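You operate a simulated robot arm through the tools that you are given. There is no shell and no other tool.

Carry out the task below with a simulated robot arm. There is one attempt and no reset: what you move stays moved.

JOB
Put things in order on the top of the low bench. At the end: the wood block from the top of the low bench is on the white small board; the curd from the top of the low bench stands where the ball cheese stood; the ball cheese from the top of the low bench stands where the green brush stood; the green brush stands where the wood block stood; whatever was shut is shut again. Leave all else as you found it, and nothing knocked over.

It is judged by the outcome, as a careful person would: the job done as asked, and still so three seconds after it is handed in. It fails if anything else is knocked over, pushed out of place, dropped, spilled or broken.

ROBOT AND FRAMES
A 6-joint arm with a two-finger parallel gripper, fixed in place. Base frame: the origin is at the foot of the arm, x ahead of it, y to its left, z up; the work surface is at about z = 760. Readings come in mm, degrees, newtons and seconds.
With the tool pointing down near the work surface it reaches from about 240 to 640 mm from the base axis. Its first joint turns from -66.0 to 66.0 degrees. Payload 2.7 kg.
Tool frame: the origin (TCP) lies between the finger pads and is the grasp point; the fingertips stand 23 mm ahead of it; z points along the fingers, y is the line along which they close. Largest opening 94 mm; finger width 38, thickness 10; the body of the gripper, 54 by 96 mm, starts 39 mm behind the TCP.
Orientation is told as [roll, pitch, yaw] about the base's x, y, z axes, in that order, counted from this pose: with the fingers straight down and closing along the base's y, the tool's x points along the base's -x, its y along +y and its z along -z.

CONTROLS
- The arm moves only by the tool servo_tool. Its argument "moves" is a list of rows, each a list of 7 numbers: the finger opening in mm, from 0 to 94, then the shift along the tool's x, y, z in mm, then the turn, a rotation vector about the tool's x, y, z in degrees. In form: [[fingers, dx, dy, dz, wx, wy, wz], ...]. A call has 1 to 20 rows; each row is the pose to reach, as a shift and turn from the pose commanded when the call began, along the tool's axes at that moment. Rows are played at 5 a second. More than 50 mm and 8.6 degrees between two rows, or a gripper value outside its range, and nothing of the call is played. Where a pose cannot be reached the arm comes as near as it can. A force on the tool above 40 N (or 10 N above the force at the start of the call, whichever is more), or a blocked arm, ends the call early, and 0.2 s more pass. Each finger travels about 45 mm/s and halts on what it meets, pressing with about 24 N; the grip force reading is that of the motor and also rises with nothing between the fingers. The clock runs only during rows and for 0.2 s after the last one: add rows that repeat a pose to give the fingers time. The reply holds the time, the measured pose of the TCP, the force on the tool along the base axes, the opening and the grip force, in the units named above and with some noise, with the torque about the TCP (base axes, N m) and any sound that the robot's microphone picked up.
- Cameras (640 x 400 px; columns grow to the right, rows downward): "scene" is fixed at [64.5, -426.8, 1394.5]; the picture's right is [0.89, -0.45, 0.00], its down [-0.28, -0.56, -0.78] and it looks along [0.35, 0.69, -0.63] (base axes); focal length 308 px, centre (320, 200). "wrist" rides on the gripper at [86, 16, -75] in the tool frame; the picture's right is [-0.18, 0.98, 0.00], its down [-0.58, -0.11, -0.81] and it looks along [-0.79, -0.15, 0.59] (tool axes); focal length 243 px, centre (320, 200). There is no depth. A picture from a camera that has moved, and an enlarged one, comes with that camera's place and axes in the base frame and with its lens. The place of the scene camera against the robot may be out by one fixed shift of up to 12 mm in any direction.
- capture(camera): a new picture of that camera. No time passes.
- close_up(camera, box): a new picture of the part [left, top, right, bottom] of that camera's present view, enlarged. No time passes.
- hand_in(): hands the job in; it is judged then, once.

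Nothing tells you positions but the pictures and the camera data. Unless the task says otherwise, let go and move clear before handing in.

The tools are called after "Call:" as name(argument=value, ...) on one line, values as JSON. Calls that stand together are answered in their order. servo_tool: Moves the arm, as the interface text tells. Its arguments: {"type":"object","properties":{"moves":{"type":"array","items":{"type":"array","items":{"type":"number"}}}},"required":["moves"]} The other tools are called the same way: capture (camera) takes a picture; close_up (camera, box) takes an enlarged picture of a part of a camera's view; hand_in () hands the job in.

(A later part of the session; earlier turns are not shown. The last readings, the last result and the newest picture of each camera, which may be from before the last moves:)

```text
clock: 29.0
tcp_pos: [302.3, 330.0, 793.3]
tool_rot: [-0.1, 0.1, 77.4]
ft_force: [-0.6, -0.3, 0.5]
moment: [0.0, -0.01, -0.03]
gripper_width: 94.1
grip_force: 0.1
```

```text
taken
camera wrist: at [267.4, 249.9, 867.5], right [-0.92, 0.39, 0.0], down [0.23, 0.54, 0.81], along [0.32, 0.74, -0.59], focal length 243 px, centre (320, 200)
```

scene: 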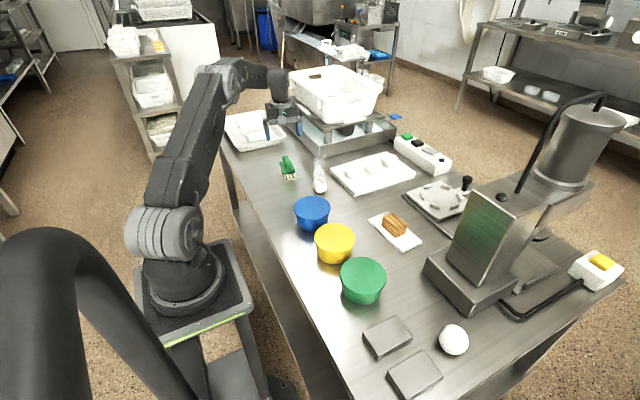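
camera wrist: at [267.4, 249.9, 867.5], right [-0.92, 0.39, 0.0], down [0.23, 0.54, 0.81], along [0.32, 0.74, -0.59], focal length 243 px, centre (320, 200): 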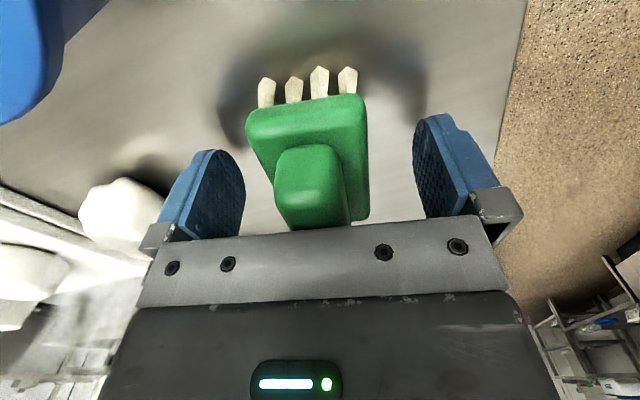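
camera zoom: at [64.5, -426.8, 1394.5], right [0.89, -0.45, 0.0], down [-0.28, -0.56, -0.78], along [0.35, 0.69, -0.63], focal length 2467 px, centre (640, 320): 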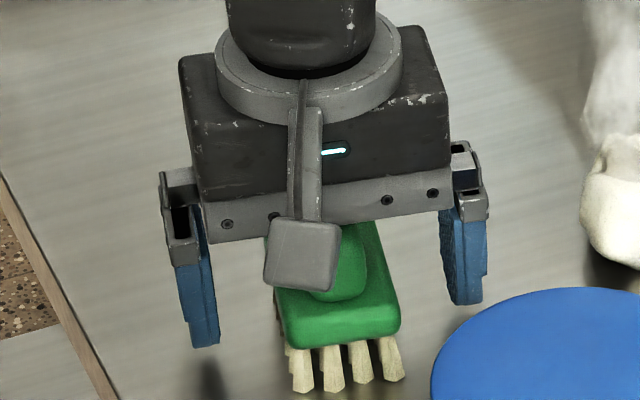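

The brush stands upright on the old block spot. Next is the ball cheese at about (439,-268); I'll lift high, travel there and turn back to yaw 0.

Call:
servo_tool(moves=[[94, 0, 0, -25, 0, 0, 0], [94, 0, 0, -60, 0, 0, 0], [94, 0, 0, -95, 0, 0, 0], [94, 0, 0, -130, 0, 0, 0], [94, 0, 0, -160, 0, 0, 0], [94, 39.6, -18.9, -160, 0, 0, 5.5], [94, 79.2, -37.7, -160, 0, 0, 11.1], [94, 118.8, -56.6, -160, 0, 0, 16.6], [94, 158.3, -75.5, -160, 0, 0, 22.1], [94, 197.9, -94.4, -160, 0, 0, 27.6], [94, 237.5, -113.2, -160, 0, 0, 33.2], [94, 277.1, -132.1, -160, 0, 0, 38.7], [94, 316.7, -151, -160, 0, 0, 44.2], [94, 356.3, -169.8, -160, 0, 0, 49.8], [94, 395.9, -188.7, -160, 0, 0, 55.3], [94, 435.4, -207.6, -160, 0, 0, 60.8], [94, 475, -226.5, -160, 0, 0, 66.3], [94, 514.6, -245.3, -160, 0, 0, 71.9], [94, 554.2, -264.2, -160, 0, 0, 77.4], [94, 554.2, -264.2, -160, 0, 0, 77.4]])

Call:
capture(camera="wrist")

Call:
capture(camera="scene")

```text
clock: 33.2
tcp_pos: [440.2, -269.7, 950.5]
tool_rot: [-0.1, -0.2, 0.0]
ft_force: [0.2, 0.1, -0.8]
moment: [0.01, -0.01, -0.01]
gripper_width: 94.0
grip_force: 0.2
```

```text
taken
camera wrist: at [352.1, -252.9, 1025.4], right [0.18, 0.98, 0.0], down [0.58, -0.11, 0.81], along [0.79, -0.15, -0.59], focal length 243 px, centre (320, 200)
```

wrist: 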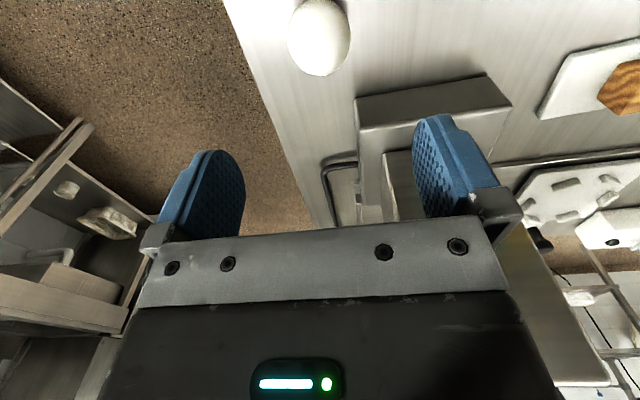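

```text
taken
```

scene: 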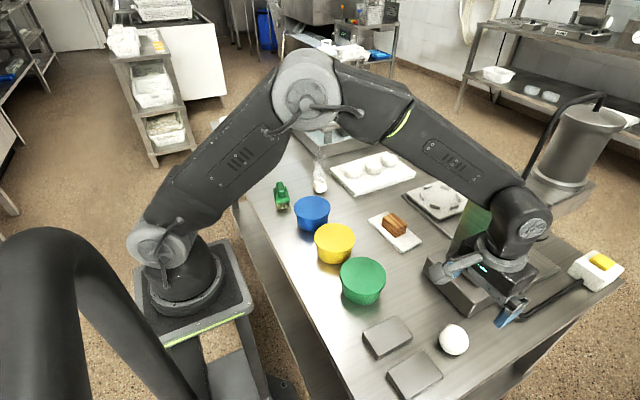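

The ball is below the gripper. I'll zoom in to refine its position.

Call:
close_up(camera="wrist", box=[256, 0, 384, 80])

Call:
close_up(camera="scene", box=[400, 250, 560, 370])

Call:
close_up(camera="scene", box=[240, 150, 340, 230])

```text
5.00 times, centred on (320, 40) of wrist
camera zoom: at [352.1, -252.9, 1025.4], right [0.18, 0.98, 0.0], down [0.58, -0.11, 0.81], along [0.79, -0.15, -0.59], focal length 1213 px, centre (320, 1000)
```

zoom: 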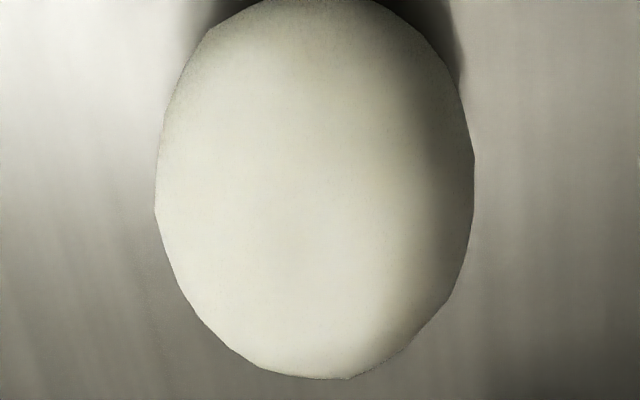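

```text
3.33 times, centred on (480, 310) of scene
camera zoom: at [64.5, -426.9, 1394.5], right [0.89, -0.45, 0.0], down [-0.28, -0.56, -0.78], along [0.35, 0.69, -0.63], focal length 1028 px, centre (-213, -167)
```

zoom: 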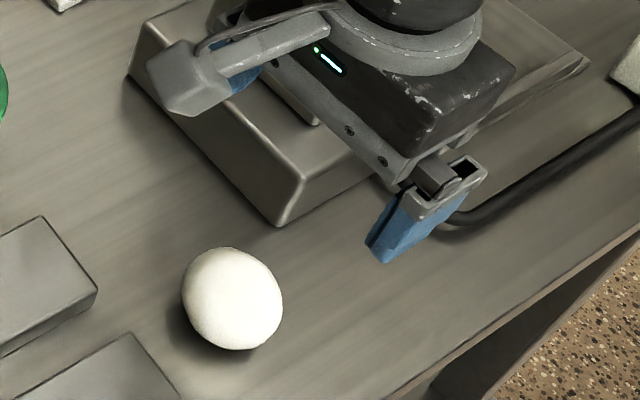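

```text
5.00 times, centred on (290, 190) of scene
camera zoom: at [64.5, -426.9, 1394.5], right [0.89, -0.45, 0.0], down [-0.28, -0.56, -0.78], along [0.35, 0.69, -0.63], focal length 1542 px, centre (470, 250)
```

zoom: 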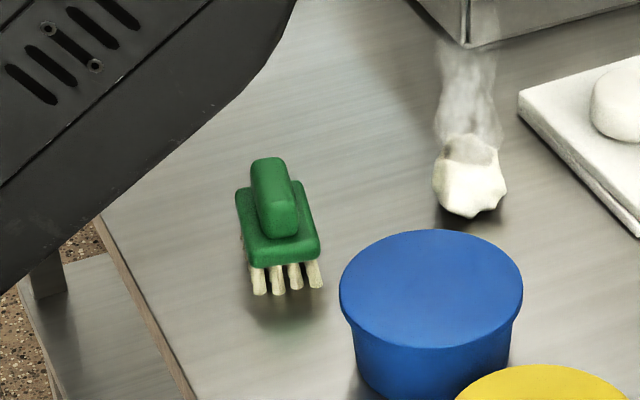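

The ball is about 55 mm across, centred at (439,-270,788), directly under the TCP. I'll descend around it.

Call:
servo_tool(moves=[[94, 1, 0, 35, 0, 0, 0], [94, 1, 0, 70, 0, 0, 0], [94, 1, 0, 100, 0, 0, 0], [94, 1, 0, 100, 0, 0, 0]])

Call:
capture(camera="wrist")

Call:
close_up(camera="scene", box=[400, 250, 560, 370])

```text
clock: 34.2
tcp_pos: [439.8, -269.2, 852.9]
tool_rot: [-0.1, -0.1, 0.1]
ft_force: [-0.2, 0.2, -0.5]
moment: [0.02, 0.01, 0.0]
gripper_width: 94.0
grip_force: 0.0
```

```text
taken
camera wrist: at [352.6, -251.8, 926.1], right [0.18, 0.98, 0.0], down [0.58, -0.11, 0.81], along [0.79, -0.15, -0.59], focal length 243 px, centre (320, 200)
```

wrist: 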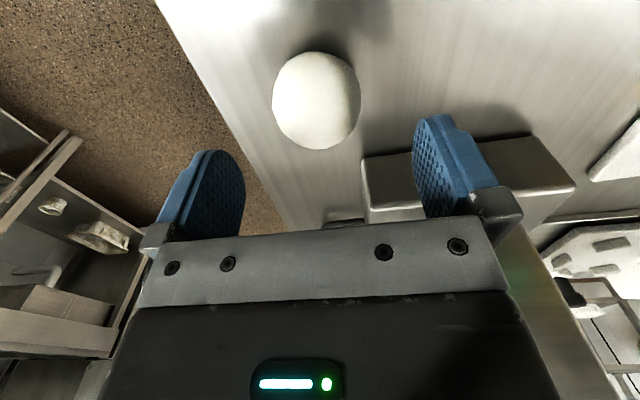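

```text
3.33 times, centred on (480, 310) of scene
camera zoom: at [64.5, -426.8, 1394.5], right [0.89, -0.45, 0.0], down [-0.28, -0.56, -0.78], along [0.35, 0.69, -0.63], focal length 1028 px, centre (-213, -167)
```

zoom: 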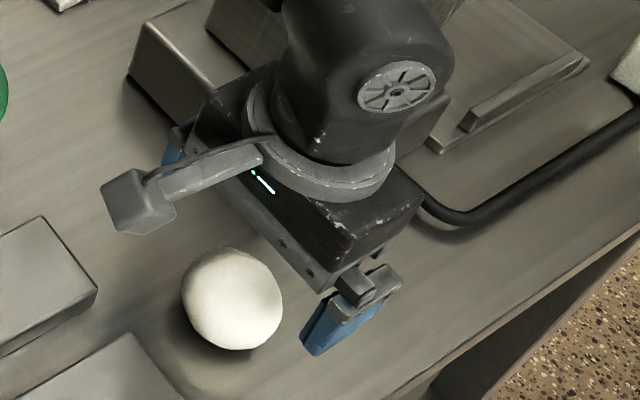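

Call:
servo_tool(moves=[[94, 0, -1, 20, 0, 0, 0], [94, 0, -1, 40, 0, 0, 0], [94, 0, -1, 55, 0, 0, 0], [94, 0, -1, 64, 0, 0, 0], [94, 0, -1, 64, 0, 0, 0]])

Call:
capture(camera="wrist")

Call:
close_up(camera="scene", box=[400, 270, 528, 370])

```text
clock: 35.4
tcp_pos: [438.7, -270.3, 787.1]
tool_rot: [-0.1, -0.1, 0.1]
ft_force: [0.2, 0.3, 0.5]
moment: [0.05, -0.01, 0.0]
gripper_width: 94.1
grip_force: 0.0
```

```text
taken
camera wrist: at [352.0, -253.2, 862.3], right [0.18, 0.98, 0.0], down [0.58, -0.11, 0.81], along [0.79, -0.15, -0.59], focal length 243 px, centre (320, 200)
```

wrist: 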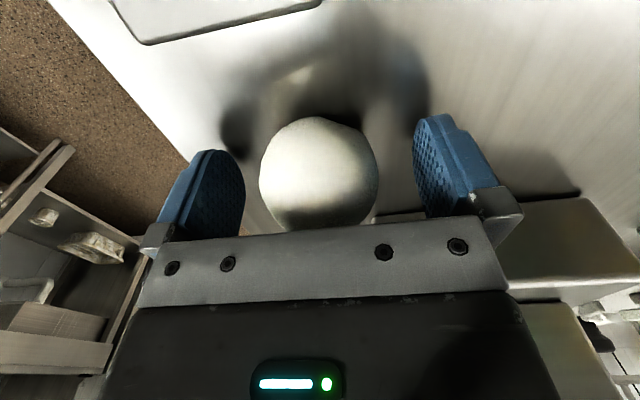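

```text
4.00 times, centred on (464, 320) of scene
camera zoom: at [64.5, -426.8, 1394.5], right [0.89, -0.45, 0.0], down [-0.28, -0.56, -0.78], along [0.35, 0.69, -0.63], focal length 1234 px, centre (-256, -280)
```

zoom: 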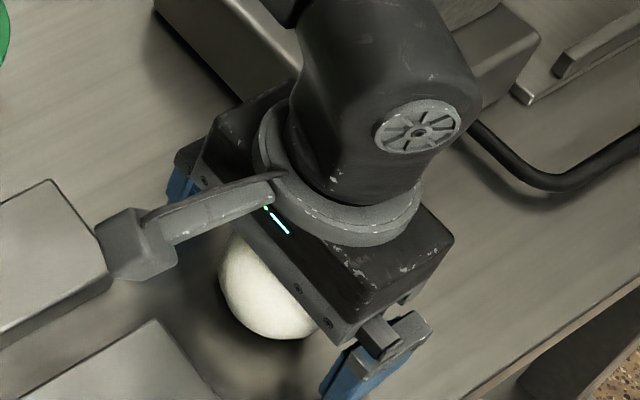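

The ball lies centred between the pads. I'll close slowly so it doesn't roll.

Call:
servo_tool(moves=[[80, 0, 0, 0, 0, 0, 0], [70, 0, 0, 0, 0, 0, 0], [64, 0, 0, 0, 0, 0, 0], [60, 0, 0, 0, 0, 0, 0], [57, 0, 0, 0, 0, 0, 0], [54, 0, 0, 0, 0, 0, 0], [50, 0, 0, 0, 0, 0, 0], [45, 0, 0, 0, 0, 0, 0], [40, 0, 0, 0, 0, 0, 0], [40, 0, 0, 0, 0, 0, 0]])

Call:
capture(camera="wrist")

```text
clock: 37.6
tcp_pos: [439.2, -270.4, 789.3]
tool_rot: [0.0, -0.1, 0.1]
ft_force: [-0.5, 0.1, 1.5]
moment: [0.04, 0.01, -0.02]
gripper_width: 54.7
grip_force: 24.3
```

```text
taken
camera wrist: at [351.9, -253.1, 862.6], right [0.18, 0.98, 0.0], down [0.58, -0.11, 0.81], along [0.79, -0.15, -0.59], focal length 243 px, centre (320, 200)
```

wrist: 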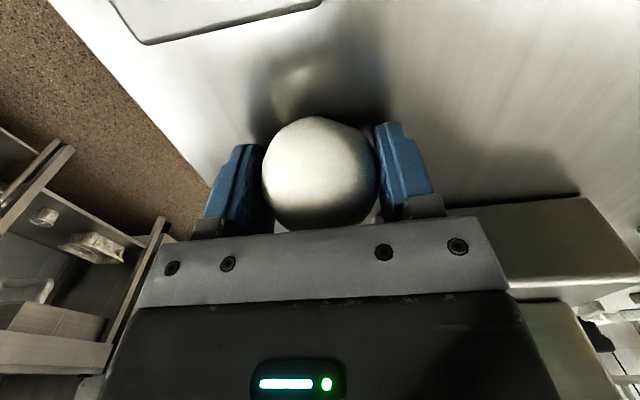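

The ball is gripped at 54.7 mm. I'll lift it and carry it over the bench to where the brush stood, at (380,472), in two stages.

Call:
servo_tool(moves=[[40, 0, 0, -8, 0, 0, 0], [40, 0, 0, -28, 0, 0, 0], [40, 0, 0, -60, 0, 0, 0], [40, 0, 0, -95, 0, 0, 0], [40, 0, 0, -130, 0, 0, 0], [40, 0, 0, -155, 0, 0, 0], [40, 1.5, 19, -155, 0, 0, 0], [40, 4, 50, -155, 0, 0, 0], [40, 6.8, 85, -155, 0, 0, 0], [40, 9.6, 120, -155, 0, 0, 0], [40, 12.4, 155, -155, 0, 0, 0], [40, 15.2, 190, -155, 0, 0, 0], [40, 18, 225, -155, 0, 0, 0], [40, 20.8, 260, -155, 0, 0, 0], [40, 23.6, 295, -155, 0, 0, 0], [40, 26.4, 330, -155, 0, 0, 0], [40, 28.8, 360, -155, 0, 0, 0], [40, 30.4, 380, -155, 0, 0, 0], [40, 30.4, 380, -155, 0, 0, 0]])

Call:
capture(camera="wrist")

Call:
capture(camera="scene")

```text
clock: 41.6
tcp_pos: [407.0, 111.6, 943.5]
tool_rot: [0.0, -0.1, 0.1]
ft_force: [0.6, 0.3, -0.6]
moment: [0.0, -0.01, 0.02]
gripper_width: 54.8
grip_force: 24.0
```

```text
taken
camera wrist: at [320.3, 127.3, 1017.7], right [0.18, 0.98, 0.0], down [0.58, -0.11, 0.81], along [0.79, -0.15, -0.59], focal length 243 px, centre (320, 200)
```

wrist: 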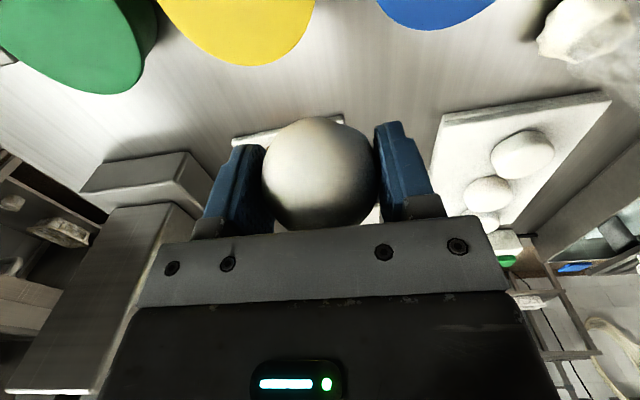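

```text
taken
```

scene: 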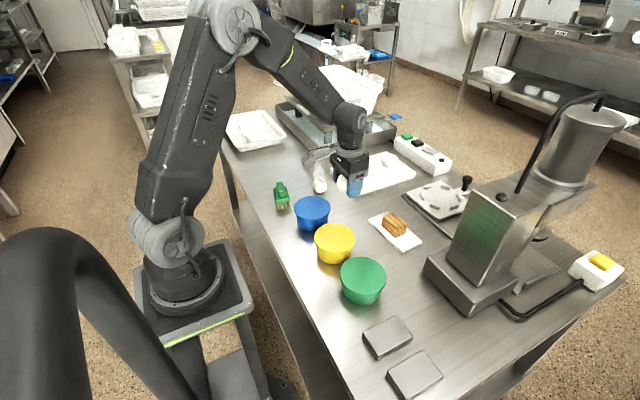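

The ball is held securely. I'll continue to the old brush location.

Call:
servo_tool(moves=[[40, 1.5, 18, 0, 0, 0, 0], [40, 3.8, 50, 0, 0, 0, 0], [40, 6.5, 85, 0, 0, 0, 0], [40, 9.1, 120, 0, 0, 0, 0], [40, 11.8, 155, 0, 0, 0, 0], [40, 14.5, 190, 0, 0, 0, 0], [40, 17.1, 225, 0, 0, 0, 0], [40, 19.8, 260, 0, 0, 0, 0], [40, 22.5, 295, 0, 0, 0, 0], [40, 25.1, 330, 0, 0, 0, 0], [40, 26.8, 351, 0, 0, 0, 0], [40, 27.5, 361, 0, 0, 0, 0], [40, 27.5, 361, 0, 0, 0, 0], [40, 27.5, 361, 0, 0, 0, 0]])

Call:
capture(camera="wrist")

Call:
capture(camera="scene")

```text
clock: 44.6
tcp_pos: [378.6, 473.9, 944.8]
tool_rot: [0.0, -0.1, 0.1]
ft_force: [0.3, 0.1, -0.2]
moment: [0.0, 0.03, 0.0]
gripper_width: 54.6
grip_force: 24.0
```

```text
taken
camera wrist: at [291.9, 490.0, 1018.7], right [0.18, 0.98, 0.0], down [0.58, -0.11, 0.81], along [0.79, -0.15, -0.59], focal length 243 px, centre (320, 200)
```

wrist: 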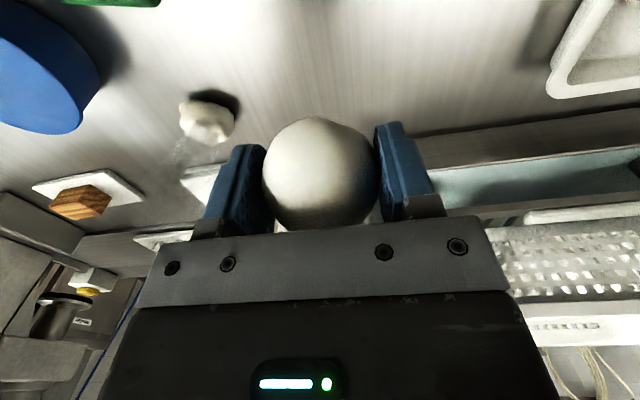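

```text
taken
```

scene: 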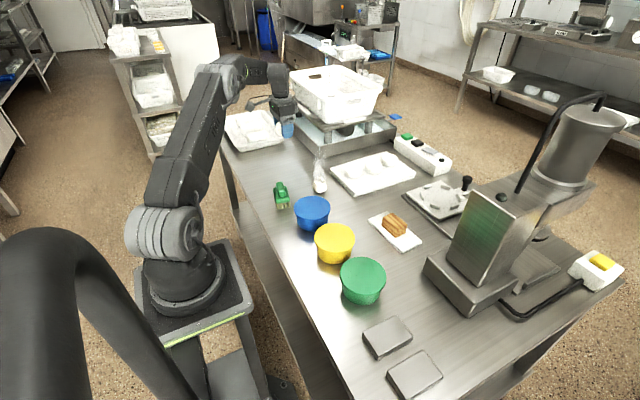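

The ball is above the old brush spot at (379,473) and the area below is clear. I'll lower it.

Call:
servo_tool(moves=[[40, 0, 0, 20, 0, 0, 0], [40, 0, 0, 50, 0, 0, 0], [40, 0, 0, 80, 0, 0, 0], [40, 0, 0, 110, 0, 0, 0], [40, 0, 0, 132, 0, 0, 0], [40, 0, 0, 146, 0, 0, 0], [40, 0, 0, 150, 0, 0, 0], [40, 0, 0, 150, 0, 0, 0]])

Call:
close_up(camera="scene", box=[240, 130, 336, 205])

Call:
capture(camera="wrist")

```text
clock: 46.4
tcp_pos: [379.6, 472.5, 792.9]
tool_rot: [-0.1, -0.1, 0.0]
ft_force: [0.3, 0.7, 0.2]
moment: [0.02, -0.05, 0.03]
gripper_width: 54.5
grip_force: 24.2
```

```text
5.33 times, centred on (288, 168) of scene
camera zoom: at [64.5, -426.8, 1394.6], right [0.89, -0.45, 0.0], down [-0.28, -0.56, -0.78], along [0.35, 0.69, -0.63], focal length 1645 px, centre (491, 373)
```

zoom: 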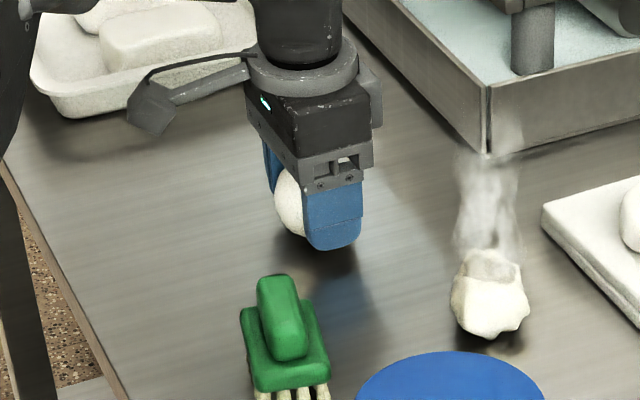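

```text
taken
camera wrist: at [291.9, 488.4, 868.0], right [0.18, 0.98, 0.0], down [0.58, -0.11, 0.81], along [0.79, -0.15, -0.59], focal length 243 px, centre (320, 200)
```

wrist: 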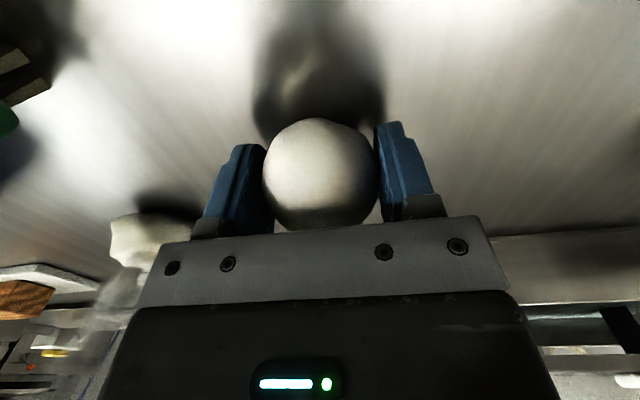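

The ball is about 5 mm above the bench. I'll lower it slowly until it touches.

Call:
servo_tool(moves=[[40, 0, 0, 1, 0, 0, 0], [40, 0, 0, 2, 0, 0, 0], [40, 0, 0, 3, 0, 0, 0], [40, 0, 0, 3, 0, 0, 0]])

```text
clock: 47.4
tcp_pos: [379.4, 472.3, 790.8]
tool_rot: [0.0, 0.0, 0.1]
ft_force: [0.9, 0.3, -1.0]
moment: [-0.01, 0.0, -0.02]
gripper_width: 54.5
grip_force: 23.8
```

Call:
servo_tool(moves=[[40, 0, 0, 0.6, 0, 0, 0], [40, 0, 0, 1.2, 0, 0, 0], [40, 0, 0, 1.2, 0, 0, 0]])

```text
clock: 48.2
tcp_pos: [379.6, 473.4, 790.6]
tool_rot: [-0.1, 0.0, 0.2]
ft_force: [-1.0, 0.4, -1.1]
moment: [0.02, -0.01, 0.04]
gripper_width: 54.9
grip_force: 24.1
```

Call:
servo_tool(moves=[[40, 0, 0, 0.6, 0, 0, 0], [40, 0, 0, 1.2, 0, 0, 0], [40, 0, 0, 1.2, 0, 0, 0]])

```text
clock: 49.0
tcp_pos: [380.1, 471.6, 789.1]
tool_rot: [0.0, -0.1, 0.1]
ft_force: [-0.4, 0.5, -2.0]
moment: [-0.05, -0.01, 0.01]
gripper_width: 54.9
grip_force: 24.7
```

Call:
servo_tool(moves=[[40, 0, 0, 0.5, 0, 0, 0], [40, 0, 0, 1, 0, 0, 0], [40, 0, 0, 1, 0, 0, 0]])

```text
clock: 49.8
tcp_pos: [379.6, 472.4, 788.7]
tool_rot: [0.2, -0.1, 0.1]
ft_force: [-0.1, -0.7, 4.2]
moment: [-0.08, 0.0, 0.0]
gripper_width: 54.6
grip_force: 23.9
```

The ball is lightly touching the bench. I'll open slowly so it doesn't get any push.

Call:
servo_tool(moves=[[53, 0, 0, -0.3, 0, 0, 0], [55, 0, 0, -0.3, 0, 0, 0], [56, 0, 0, -0.3, 0, 0, 0], [58, 0, 0, -0.3, 0, 0, 0], [61, 0, 0, -0.3, 0, 0, 0], [66, 0, 0, -0.3, 0, 0, 0], [74, 0, 0, -0.3, 0, 0, 0], [84, 0, 0, -0.3, 0, 0, 0], [94, 0, 0, -0.3, 0, 0, 0], [94, 0, 0, -0.3, 0, 0, 0]])

Call:
capture(camera="wrist")

Call:
close_up(camera="scene", box=[240, 130, 336, 205])

```text
clock: 52.0
tcp_pos: [380.4, 472.2, 787.7]
tool_rot: [0.0, -0.1, 0.2]
ft_force: [0.5, 0.2, -0.1]
moment: [0.02, 0.02, -0.02]
gripper_width: 94.3
grip_force: 0.0
```

```text
taken
camera wrist: at [292.4, 487.6, 862.5], right [0.18, 0.98, 0.0], down [0.58, -0.11, 0.81], along [0.79, -0.15, -0.59], focal length 243 px, centre (320, 200)
```

wrist: 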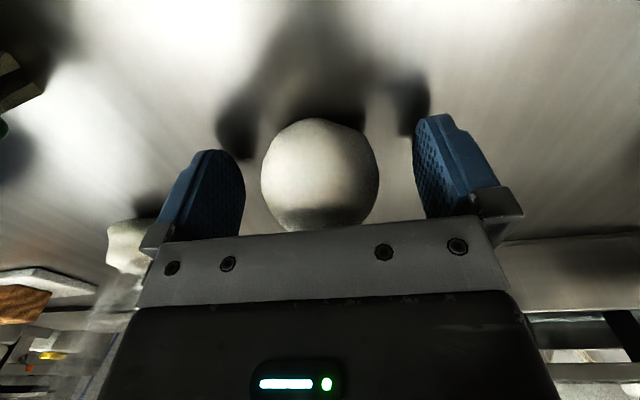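

```text
5.33 times, centred on (288, 168) of scene
camera zoom: at [64.5, -426.8, 1394.5], right [0.89, -0.45, 0.0], down [-0.28, -0.56, -0.78], along [0.35, 0.69, -0.63], focal length 1645 px, centre (491, 373)
```

zoom: 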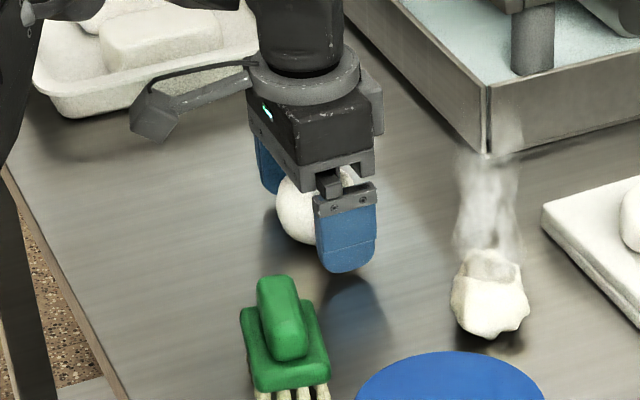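

The ball is free between the fingers. I'll lift straight up and check that it stays still.

Call:
servo_tool(moves=[[94, 0, 0, -15, 0, 0, 0], [94, 0, 0, -40, 0, 0, 0], [94, 0, 0, -75, 0, 0, 0], [94, 0, 0, -110, 0, 0, 0], [94, 0, 0, -140, 0, 0, 0], [94, 0, 0, -140, 0, 0, 0]])

Call:
capture(camera="wrist")

Call:
close_up(camera="scene", box=[240, 130, 336, 205])

```text
clock: 53.4
tcp_pos: [382.5, 471.0, 927.4]
tool_rot: [0.0, -0.1, 0.0]
ft_force: [1.2, -0.8, -0.3]
moment: [0.04, 0.02, -0.02]
gripper_width: 94.2
grip_force: 0.0
```

```text
taken
camera wrist: at [294.9, 487.0, 1001.5], right [0.18, 0.98, 0.0], down [0.58, -0.11, 0.81], along [0.79, -0.15, -0.59], focal length 243 px, centre (320, 200)
```

wrist: 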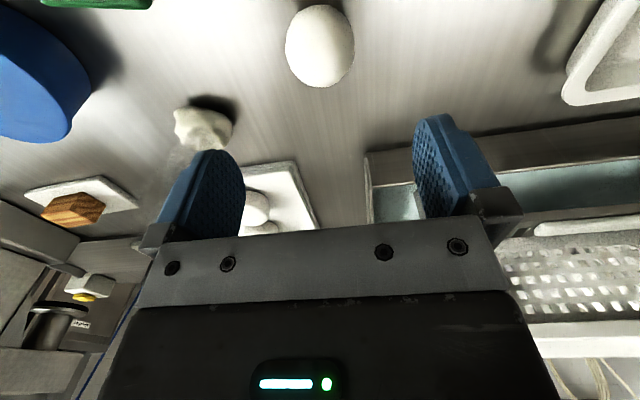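

```text
5.33 times, centred on (288, 168) of scene
camera zoom: at [64.5, -426.8, 1394.5], right [0.89, -0.45, 0.0], down [-0.28, -0.56, -0.78], along [0.35, 0.69, -0.63], focal length 1645 px, centre (491, 373)
```

zoom: 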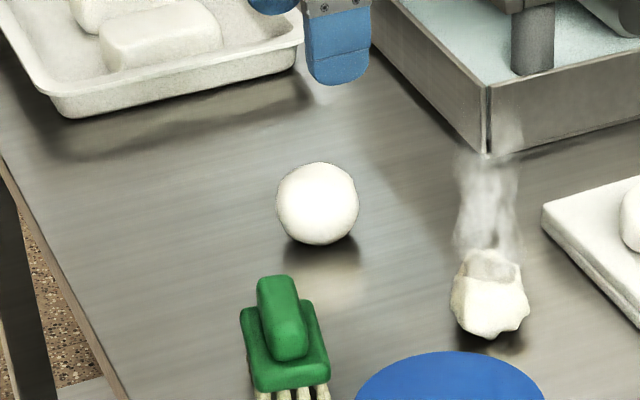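

The ball stays in place. Now I'll move over the curd at about (438,331) and look at it from above.

Call:
servo_tool(moves=[[94, -11, -28, 0, 0, 0, 0], [94, -22, -56, 0, 0, 0, 0], [94, -33, -84, 0, 0, 0, 0], [94, -44, -112, 0, 0, 0, 0], [94, -56, -140, 0, 0, 0, 0], [94, -56, -140, 0, 0, 0, 0]])

Call:
capture(camera="wrist")

Call:
close_up(camera="scene", box=[240, 130, 368, 230])

```text
clock: 54.8
tcp_pos: [436.5, 329.4, 925.5]
tool_rot: [-0.1, 0.0, 0.1]
ft_force: [0.2, 0.8, -0.5]
moment: [0.0, -0.01, -0.02]
gripper_width: 94.0
grip_force: 0.0
```

```text
taken
camera wrist: at [350.2, 345.6, 1001.0], right [0.18, 0.98, 0.0], down [0.58, -0.11, 0.81], along [0.79, -0.15, -0.59], focal length 243 px, centre (320, 200)
```

wrist: 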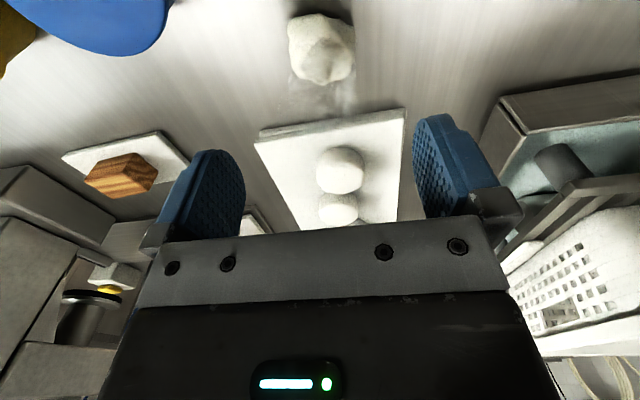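

```text
4.00 times, centred on (304, 180) of scene
camera zoom: at [64.5, -426.9, 1394.5], right [0.89, -0.45, 0.0], down [-0.28, -0.56, -0.78], along [0.35, 0.69, -0.63], focal length 1234 px, centre (384, 280)
```

zoom: 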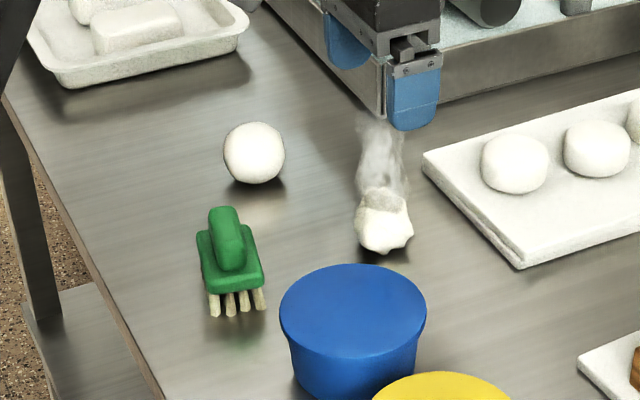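

The ball is stable and sits at the old brush spot. I'll zoom in on the curd.

Call:
close_up(camera="wrist", box=[256, 0, 384, 96])

Call:
close_up(camera="scene", box=[296, 150, 344, 200])

```text
4.17 times, centred on (320, 48) of wrist
camera zoom: at [350.2, 345.6, 1001.0], right [0.18, 0.98, 0.0], down [0.58, -0.11, 0.81], along [0.79, -0.15, -0.59], focal length 1011 px, centre (320, 833)
```

zoom: 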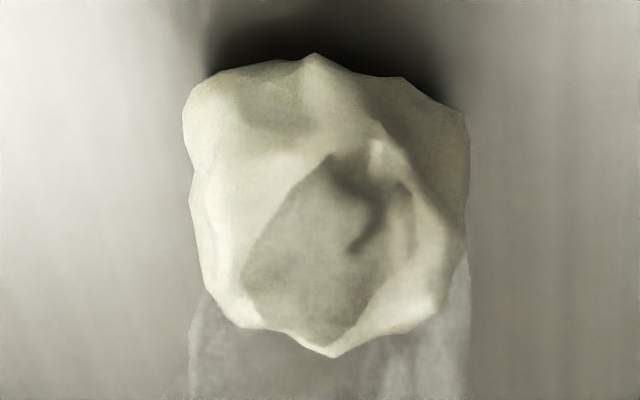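

```text
8.00 times, centred on (320, 175) of scene
camera zoom: at [64.5, -426.9, 1394.5], right [0.89, -0.45, 0.0], down [-0.28, -0.56, -0.78], along [0.35, 0.69, -0.63], focal length 2467 px, centre (320, 400)
```

zoom: 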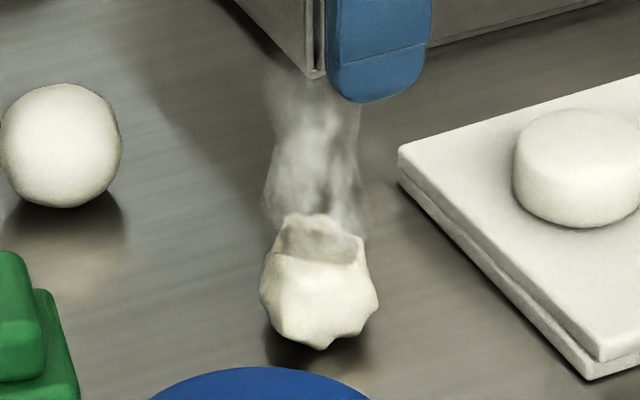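

The curd is a lump roughly 55×50 mm centred at (437,331), with fairly steep faces along y. I'll descend with the fingers closing along y.

Call:
servo_tool(moves=[[94, -0.8, 1.5, 30, 0, 0, 0], [94, -0.8, 1.5, 60, 0, 0, 0], [94, -0.8, 1.5, 80, 0, 0, 0], [94, -0.8, 1.5, 80, 0, 0, 0]])

Call:
capture(camera="wrist")

Call:
close_up(camera="scene", box=[256, 130, 384, 230])

```text
clock: 55.8
tcp_pos: [438.1, 333.6, 846.5]
tool_rot: [0.0, -0.2, 0.1]
ft_force: [-0.5, -0.5, 0.3]
moment: [0.01, 0.01, 0.0]
gripper_width: 93.9
grip_force: 0.1
```

```text
taken
camera wrist: at [351.4, 349.4, 921.8], right [0.18, 0.98, 0.0], down [0.58, -0.11, 0.81], along [0.79, -0.15, -0.59], focal length 243 px, centre (320, 200)
```

wrist: 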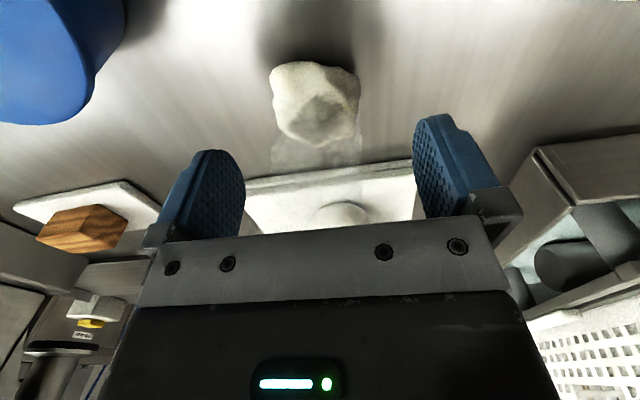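

```text
4.00 times, centred on (320, 180) of scene
camera zoom: at [64.5, -426.8, 1394.5], right [0.89, -0.45, 0.0], down [-0.28, -0.56, -0.78], along [0.35, 0.69, -0.63], focal length 1234 px, centre (320, 280)
```

zoom: 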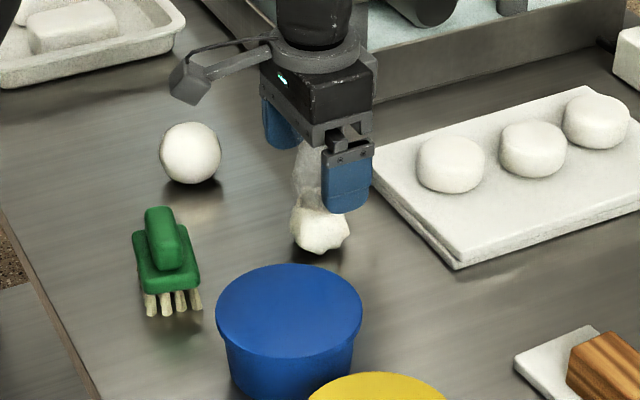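

Call:
servo_tool(moves=[[94, 0, -2.3, 20, 0, 0, 0], [94, 0, -2.3, 38, 0, 0, 0], [94, 0, -2.3, 50, 0, 0, 0], [94, 0, -2.3, 58, 0, 0, 0], [94, 0, -2.3, 58, 0, 0, 0]])

Call:
capture(camera="wrist")

Call:
close_up(camera="scene", box=[280, 140, 360, 215])

```text
clock: 57.0
tcp_pos: [438.2, 330.4, 790.4]
tool_rot: [0.0, -0.1, 0.1]
ft_force: [0.0, -0.1, -0.4]
moment: [-0.01, -0.04, 0.02]
gripper_width: 93.8
grip_force: 0.0
```

```text
taken
camera wrist: at [350.5, 346.3, 863.6], right [0.18, 0.98, 0.0], down [0.58, -0.11, 0.81], along [0.79, -0.15, -0.59], focal length 243 px, centre (320, 200)
```

wrist: 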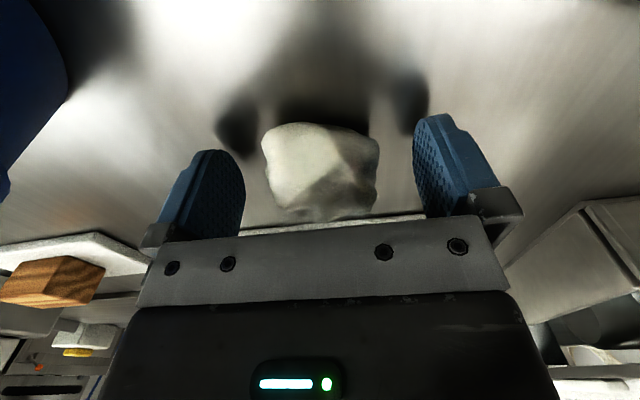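

```text
5.33 times, centred on (320, 178) of scene
camera zoom: at [64.5, -426.8, 1394.5], right [0.89, -0.45, 0.0], down [-0.28, -0.56, -0.78], along [0.35, 0.69, -0.63], focal length 1645 px, centre (320, 320)
```

zoom: 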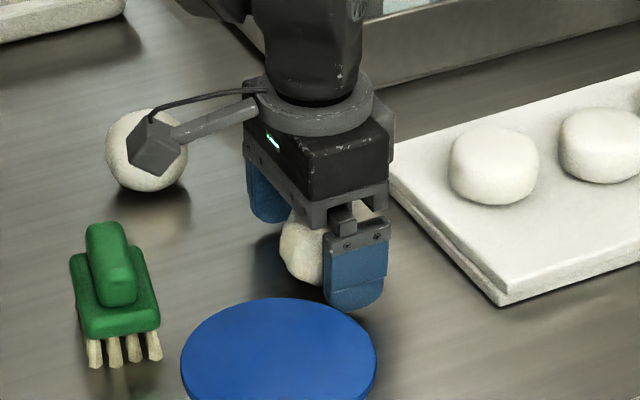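

The curd is centred between the pads. I'll go 2 mm lower and close slowly.

Call:
servo_tool(moves=[[94, 0, 0, 2, 0, 0, 0], [80, 0, 0, 2, 0, 0, 0], [70, 0, 0, 2, 0, 0, 0], [64, 0, 0, 2, 0, 0, 0], [60, 0, 0, 2, 0, 0, 0], [57, 0, 0, 2, 0, 0, 0], [54, 0, 0, 2, 0, 0, 0], [51, 0, 0, 2, 0, 0, 0], [48, 0, 0, 2, 0, 0, 0], [44, 0, 0, 2, 0, 0, 0], [40, 0, 0, 2, 0, 0, 0], [40, 0, 0, 2, 0, 0, 0]])

Call:
capture(camera="wrist")

Call:
close_up(camera="scene", box=[280, 140, 360, 215])

```text
clock: 59.6
tcp_pos: [437.0, 330.3, 787.9]
tool_rot: [0.1, -0.1, 0.1]
ft_force: [-0.7, -0.2, 0.3]
moment: [0.01, 0.02, 0.01]
gripper_width: 56.8
grip_force: 24.0
```

```text
taken
camera wrist: at [350.2, 346.7, 862.1], right [0.18, 0.98, 0.0], down [0.58, -0.11, 0.81], along [0.79, -0.15, -0.59], focal length 243 px, centre (320, 200)
```

wrist: 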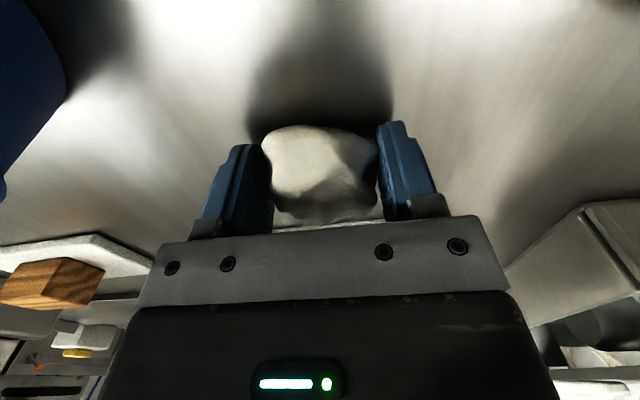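

```text
5.33 times, centred on (320, 178) of scene
camera zoom: at [64.5, -426.9, 1394.5], right [0.89, -0.45, 0.0], down [-0.28, -0.56, -0.78], along [0.35, 0.69, -0.63], focal length 1645 px, centre (320, 320)
```

zoom: 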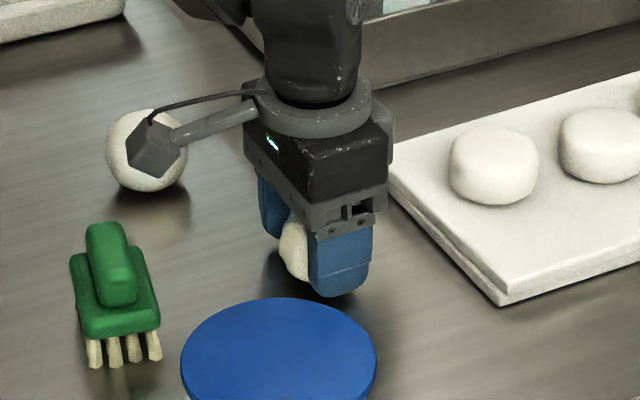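

Grip reads 24 N at 56.8 mm opening. I'll lift a little and check that the curd is held.

Call:
servo_tool(moves=[[40, 0, 0, -5, 0, 0, 0], [40, 0, 0, -15, 0, 0, 0], [40, 0, 0, -30, 0, 0, 0], [40, 0, 0, -30, 0, 0, 0]])

Call:
capture(camera="wrist")

Call:
close_up(camera="scene", box=[280, 140, 360, 215])

```text
clock: 60.6
tcp_pos: [437.4, 332.5, 818.0]
tool_rot: [0.0, 0.0, 0.1]
ft_force: [-0.1, 0.1, -0.8]
moment: [-0.03, 0.01, 0.01]
gripper_width: 56.4
grip_force: 23.7
```

```text
taken
camera wrist: at [349.8, 348.0, 892.6], right [0.18, 0.98, 0.0], down [0.58, -0.11, 0.81], along [0.79, -0.15, -0.59], focal length 243 px, centre (320, 200)
```

wrist: 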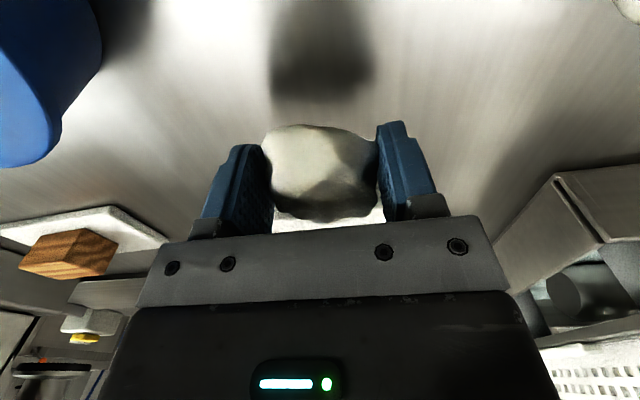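

```text
5.33 times, centred on (320, 178) of scene
camera zoom: at [64.5, -426.8, 1394.6], right [0.89, -0.45, 0.0], down [-0.28, -0.56, -0.78], along [0.35, 0.69, -0.63], focal length 1645 px, centre (320, 320)
```

zoom: 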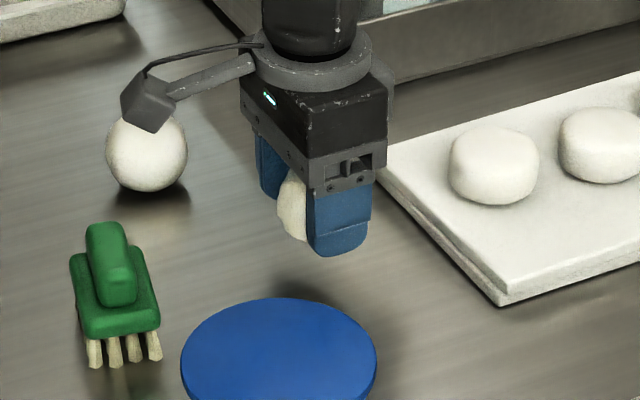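

The curd is held. I'll lift it high and carry it gently towards the old ball spot at (439,-270).

Call:
servo_tool(moves=[[40, 0, 0, -12, 0, 0, 0], [40, 0, 0, -32, 0, 0, 0], [40, 0, 0, -57, 0, 0, 0], [40, 0, 0, -85, 0, 0, 0], [40, 0, 0, -105, 0, 0, 0], [40, 0, 0, -115, 0, 0, 0], [40, 0, -10, -115, 0, 0, 0], [40, 0, -28, -115, 0, 0, 0], [40, 0, -53, -115, 0, 0, 0], [40, 0, -80, -115, 0, 0, 0], [40, 0, -108, -115, 0, 0, 0], [40, 0, -136, -115, 0, 0, 0], [40, 0, -164, -115, 0, 0, 0], [40, 0, -192, -115, 0, 0, 0], [40, 0, -220, -115, 0, 0, 0], [40, 0, -248, -115, 0, 0, 0], [40, 0, -272, -115, 0, 0, 0], [40, 0, -290, -115, 0, 0, 0], [40, 0, -300, -115, 0, 0, 0], [40, 0, -300, -115, 0, 0, 0]])

Call:
capture(camera="wrist")

Call:
capture(camera="scene")

```text
clock: 64.8
tcp_pos: [438.0, 31.6, 933.2]
tool_rot: [-0.1, 0.0, 0.1]
ft_force: [0.1, -0.2, -1.2]
moment: [0.01, -0.02, 0.03]
gripper_width: 56.3
grip_force: 24.1
```

```text
taken
camera wrist: at [351.3, 47.7, 1007.9], right [0.18, 0.98, 0.0], down [0.58, -0.11, 0.81], along [0.79, -0.15, -0.59], focal length 243 px, centre (320, 200)
```

wrist: 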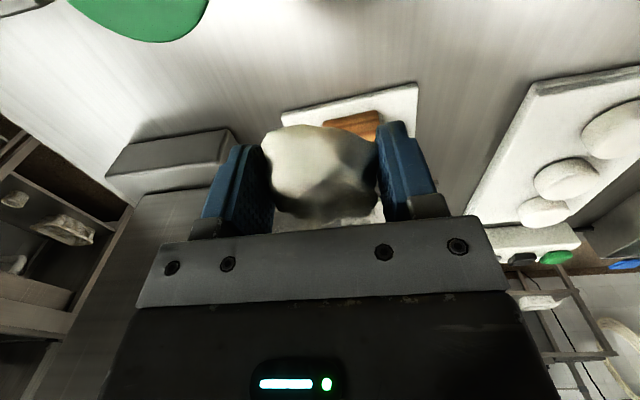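

```text
taken
```

scene: 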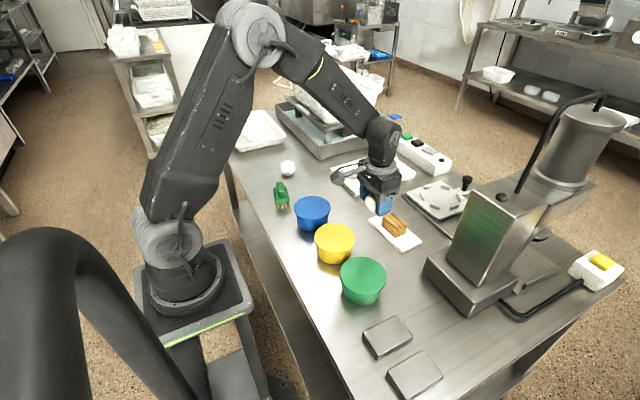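

The curd is still held firmly. I'll continue to the old ball location.

Call:
servo_tool(moves=[[40, 0, -10, 0, 0, 0, 0], [40, -0.2, -28, 0, 0, 0, 0], [40, -0.3, -53, 0, 0, 0, 0], [40, -0.4, -80, 0, 0, 0, 0], [40, -0.5, -108, 0, 0, 0, 0], [40, -0.6, -136, 0, 0, 0, 0], [40, -0.7, -164, 0, 0, 0, 0], [40, -0.8, -192, 0, 0, 0, 0], [40, -0.9, -220, 0, 0, 0, 0], [40, -1, -248, 0, 0, 0, 0], [40, -1, -273, 0, 0, 0, 0], [40, -1, -291, 0, 0, 0, 0], [40, -1, -301, 0, 0, 0, 0], [40, -1, -301, 0, 0, 0, 0], [40, -1, -301, 0, 0, 0, 0]])

Call:
capture(camera="wrist")

Call:
close_up(camera="scene", box=[400, 250, 560, 370])

```text
clock: 68.0
tcp_pos: [440.1, -271.1, 931.7]
tool_rot: [0.0, -0.2, 0.0]
ft_force: [1.0, 0.1, 0.2]
moment: [0.0, -0.03, 0.03]
gripper_width: 56.4
grip_force: 23.9
```

```text
taken
camera wrist: at [353.2, -254.0, 1006.8], right [0.18, 0.98, 0.0], down [0.58, -0.11, 0.81], along [0.79, -0.15, -0.59], focal length 243 px, centre (320, 200)
```

wrist: 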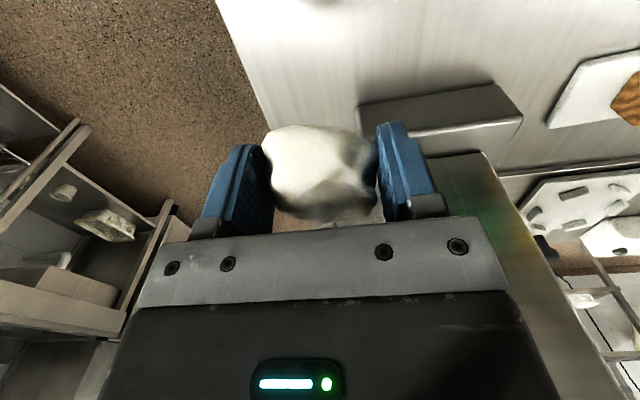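

```text
3.33 times, centred on (480, 310) of scene
camera zoom: at [64.5, -426.9, 1394.5], right [0.89, -0.45, 0.0], down [-0.28, -0.56, -0.78], along [0.35, 0.69, -0.63], focal length 1028 px, centre (-213, -167)
```

zoom: 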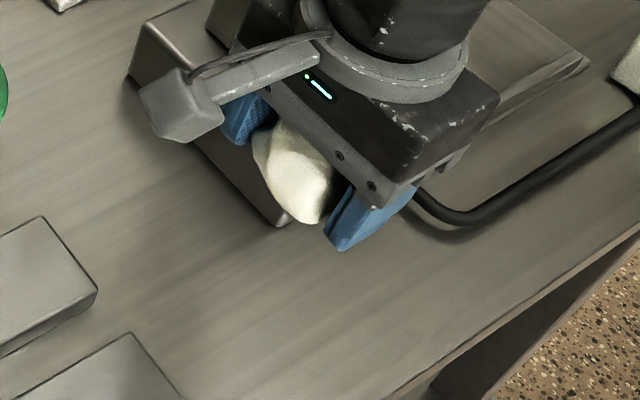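

The curd is above the old ball spot and the area is clear. I'll lower it to just above the bench.

Call:
servo_tool(moves=[[40, 0.5, 1, 12, 0, 0, 0], [40, 0.5, 1, 35, 0, 0, 0], [40, 0.5, 1, 62, 0, 0, 0], [40, 0.5, 1, 90, 0, 0, 0], [40, 0.5, 1, 112, 0, 0, 0], [40, 0.5, 1, 126, 0, 0, 0], [40, 0.5, 1, 133, 0, 0, 0], [40, 0.5, 1, 133, 0, 0, 0]])

Call:
capture(camera="wrist")

Call:
close_up(camera="scene", box=[400, 270, 528, 370])

```text
clock: 69.8
tcp_pos: [438.4, -268.1, 800.5]
tool_rot: [0.1, -0.2, 0.1]
ft_force: [-0.6, 0.7, -0.7]
moment: [0.0, 0.01, 0.01]
gripper_width: 56.8
grip_force: 24.0
```

```text
taken
camera wrist: at [351.7, -252.8, 874.4], right [0.18, 0.98, 0.0], down [0.58, -0.11, 0.81], along [0.79, -0.15, -0.59], focal length 243 px, centre (320, 200)
```

wrist: 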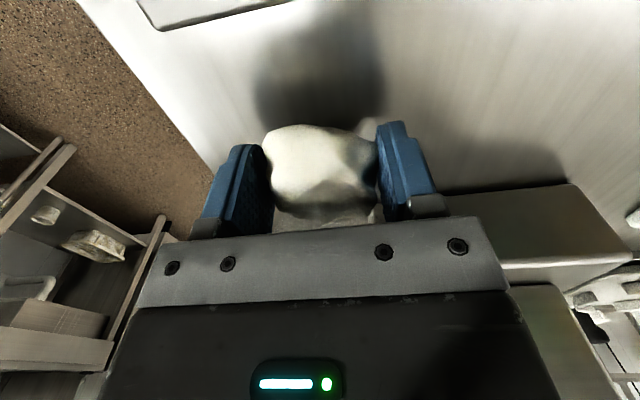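

```text
4.00 times, centred on (464, 320) of scene
camera zoom: at [64.5, -426.9, 1394.5], right [0.89, -0.45, 0.0], down [-0.28, -0.56, -0.78], along [0.35, 0.69, -0.63], focal length 1234 px, centre (-256, -280)
```

zoom: 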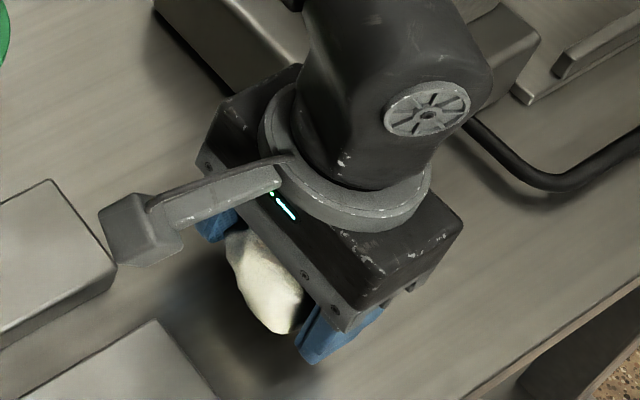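

Call:
servo_tool(moves=[[40, -1, -1, 1.5, 0, 0, 0], [40, -1, -1, 3, 0, 0, 0], [40, -1, -1, 4.5, 0, 0, 0], [40, -1, -1, 6, 0, 0, 0], [40, -1, -1, 6, 0, 0, 0]])

```text
clock: 71.0
tcp_pos: [439.9, -270.2, 793.2]
tool_rot: [0.0, 0.0, 0.0]
ft_force: [-0.4, 0.4, 0.0]
moment: [0.01, -0.03, 0.0]
gripper_width: 56.3
grip_force: 24.3
```

Call:
servo_tool(moves=[[40, 0, 0, 1, 0, 0, 0], [40, 0, 0, 2, 0, 0, 0], [40, 0, 0, 2, 0, 0, 0]])

```text
clock: 71.8
tcp_pos: [440.0, -270.1, 792.0]
tool_rot: [0.0, -0.1, 0.1]
ft_force: [-0.3, 0.7, -0.2]
moment: [0.0, -0.01, 0.02]
gripper_width: 56.7
grip_force: 24.1
```

Call:
servo_tool(moves=[[40, 0, 0, 0.8, 0, 0, 0], [40, 0, 0, 1.6, 0, 0, 0], [40, 0, 0, 1.6, 0, 0, 0]])

```text
clock: 72.6
tcp_pos: [439.8, -268.2, 790.4]
tool_rot: [0.0, 0.0, 0.0]
ft_force: [0.4, 0.6, -0.2]
moment: [-0.02, 0.0, 0.01]
gripper_width: 56.6
grip_force: 23.8
```

Call:
servo_tool(moves=[[40, 0, 0, 0.7, 0, 0, 0], [40, 0, 0, 1.4, 0, 0, 0], [40, 0, 0, 1.4, 0, 0, 0]])

Call:
close_up(camera="wrist", box=[192, 80, 448, 240])

```text
clock: 73.4
tcp_pos: [439.4, -270.6, 789.4]
tool_rot: [0.0, -0.1, 0.1]
ft_force: [0.5, 0.3, 0.2]
moment: [0.0, 0.01, 0.02]
gripper_width: 56.4
grip_force: 24.0
```

```text
2.50 times, centred on (320, 160) of wrist
camera zoom: at [352.4, -253.8, 862.7], right [0.18, 0.98, 0.0], down [0.58, -0.11, 0.81], along [0.79, -0.15, -0.59], focal length 606 px, centre (320, 300)
```

zoom: 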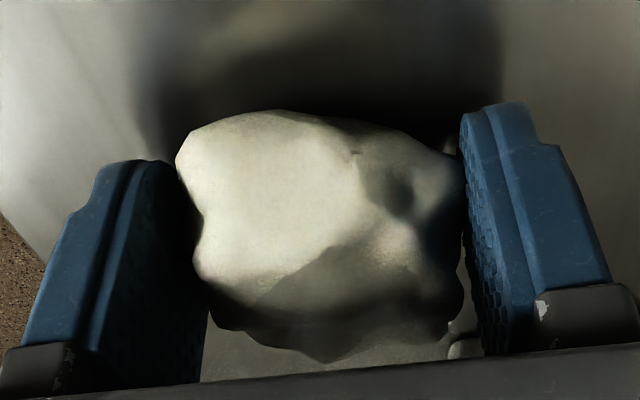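

Call:
servo_tool(moves=[[40, 0, 0, 0.6, 0, 0, 0], [40, 0, 0, 1.2, 0, 0, 0], [40, 0, 0, 1.2, 0, 0, 0]])

```text
clock: 74.2
tcp_pos: [440.4, -270.0, 788.6]
tool_rot: [-0.1, -0.1, 0.1]
ft_force: [-5.6, -0.2, 9.8]
moment: [0.02, 0.1, -0.01]
gripper_width: 56.2
grip_force: 23.9
```

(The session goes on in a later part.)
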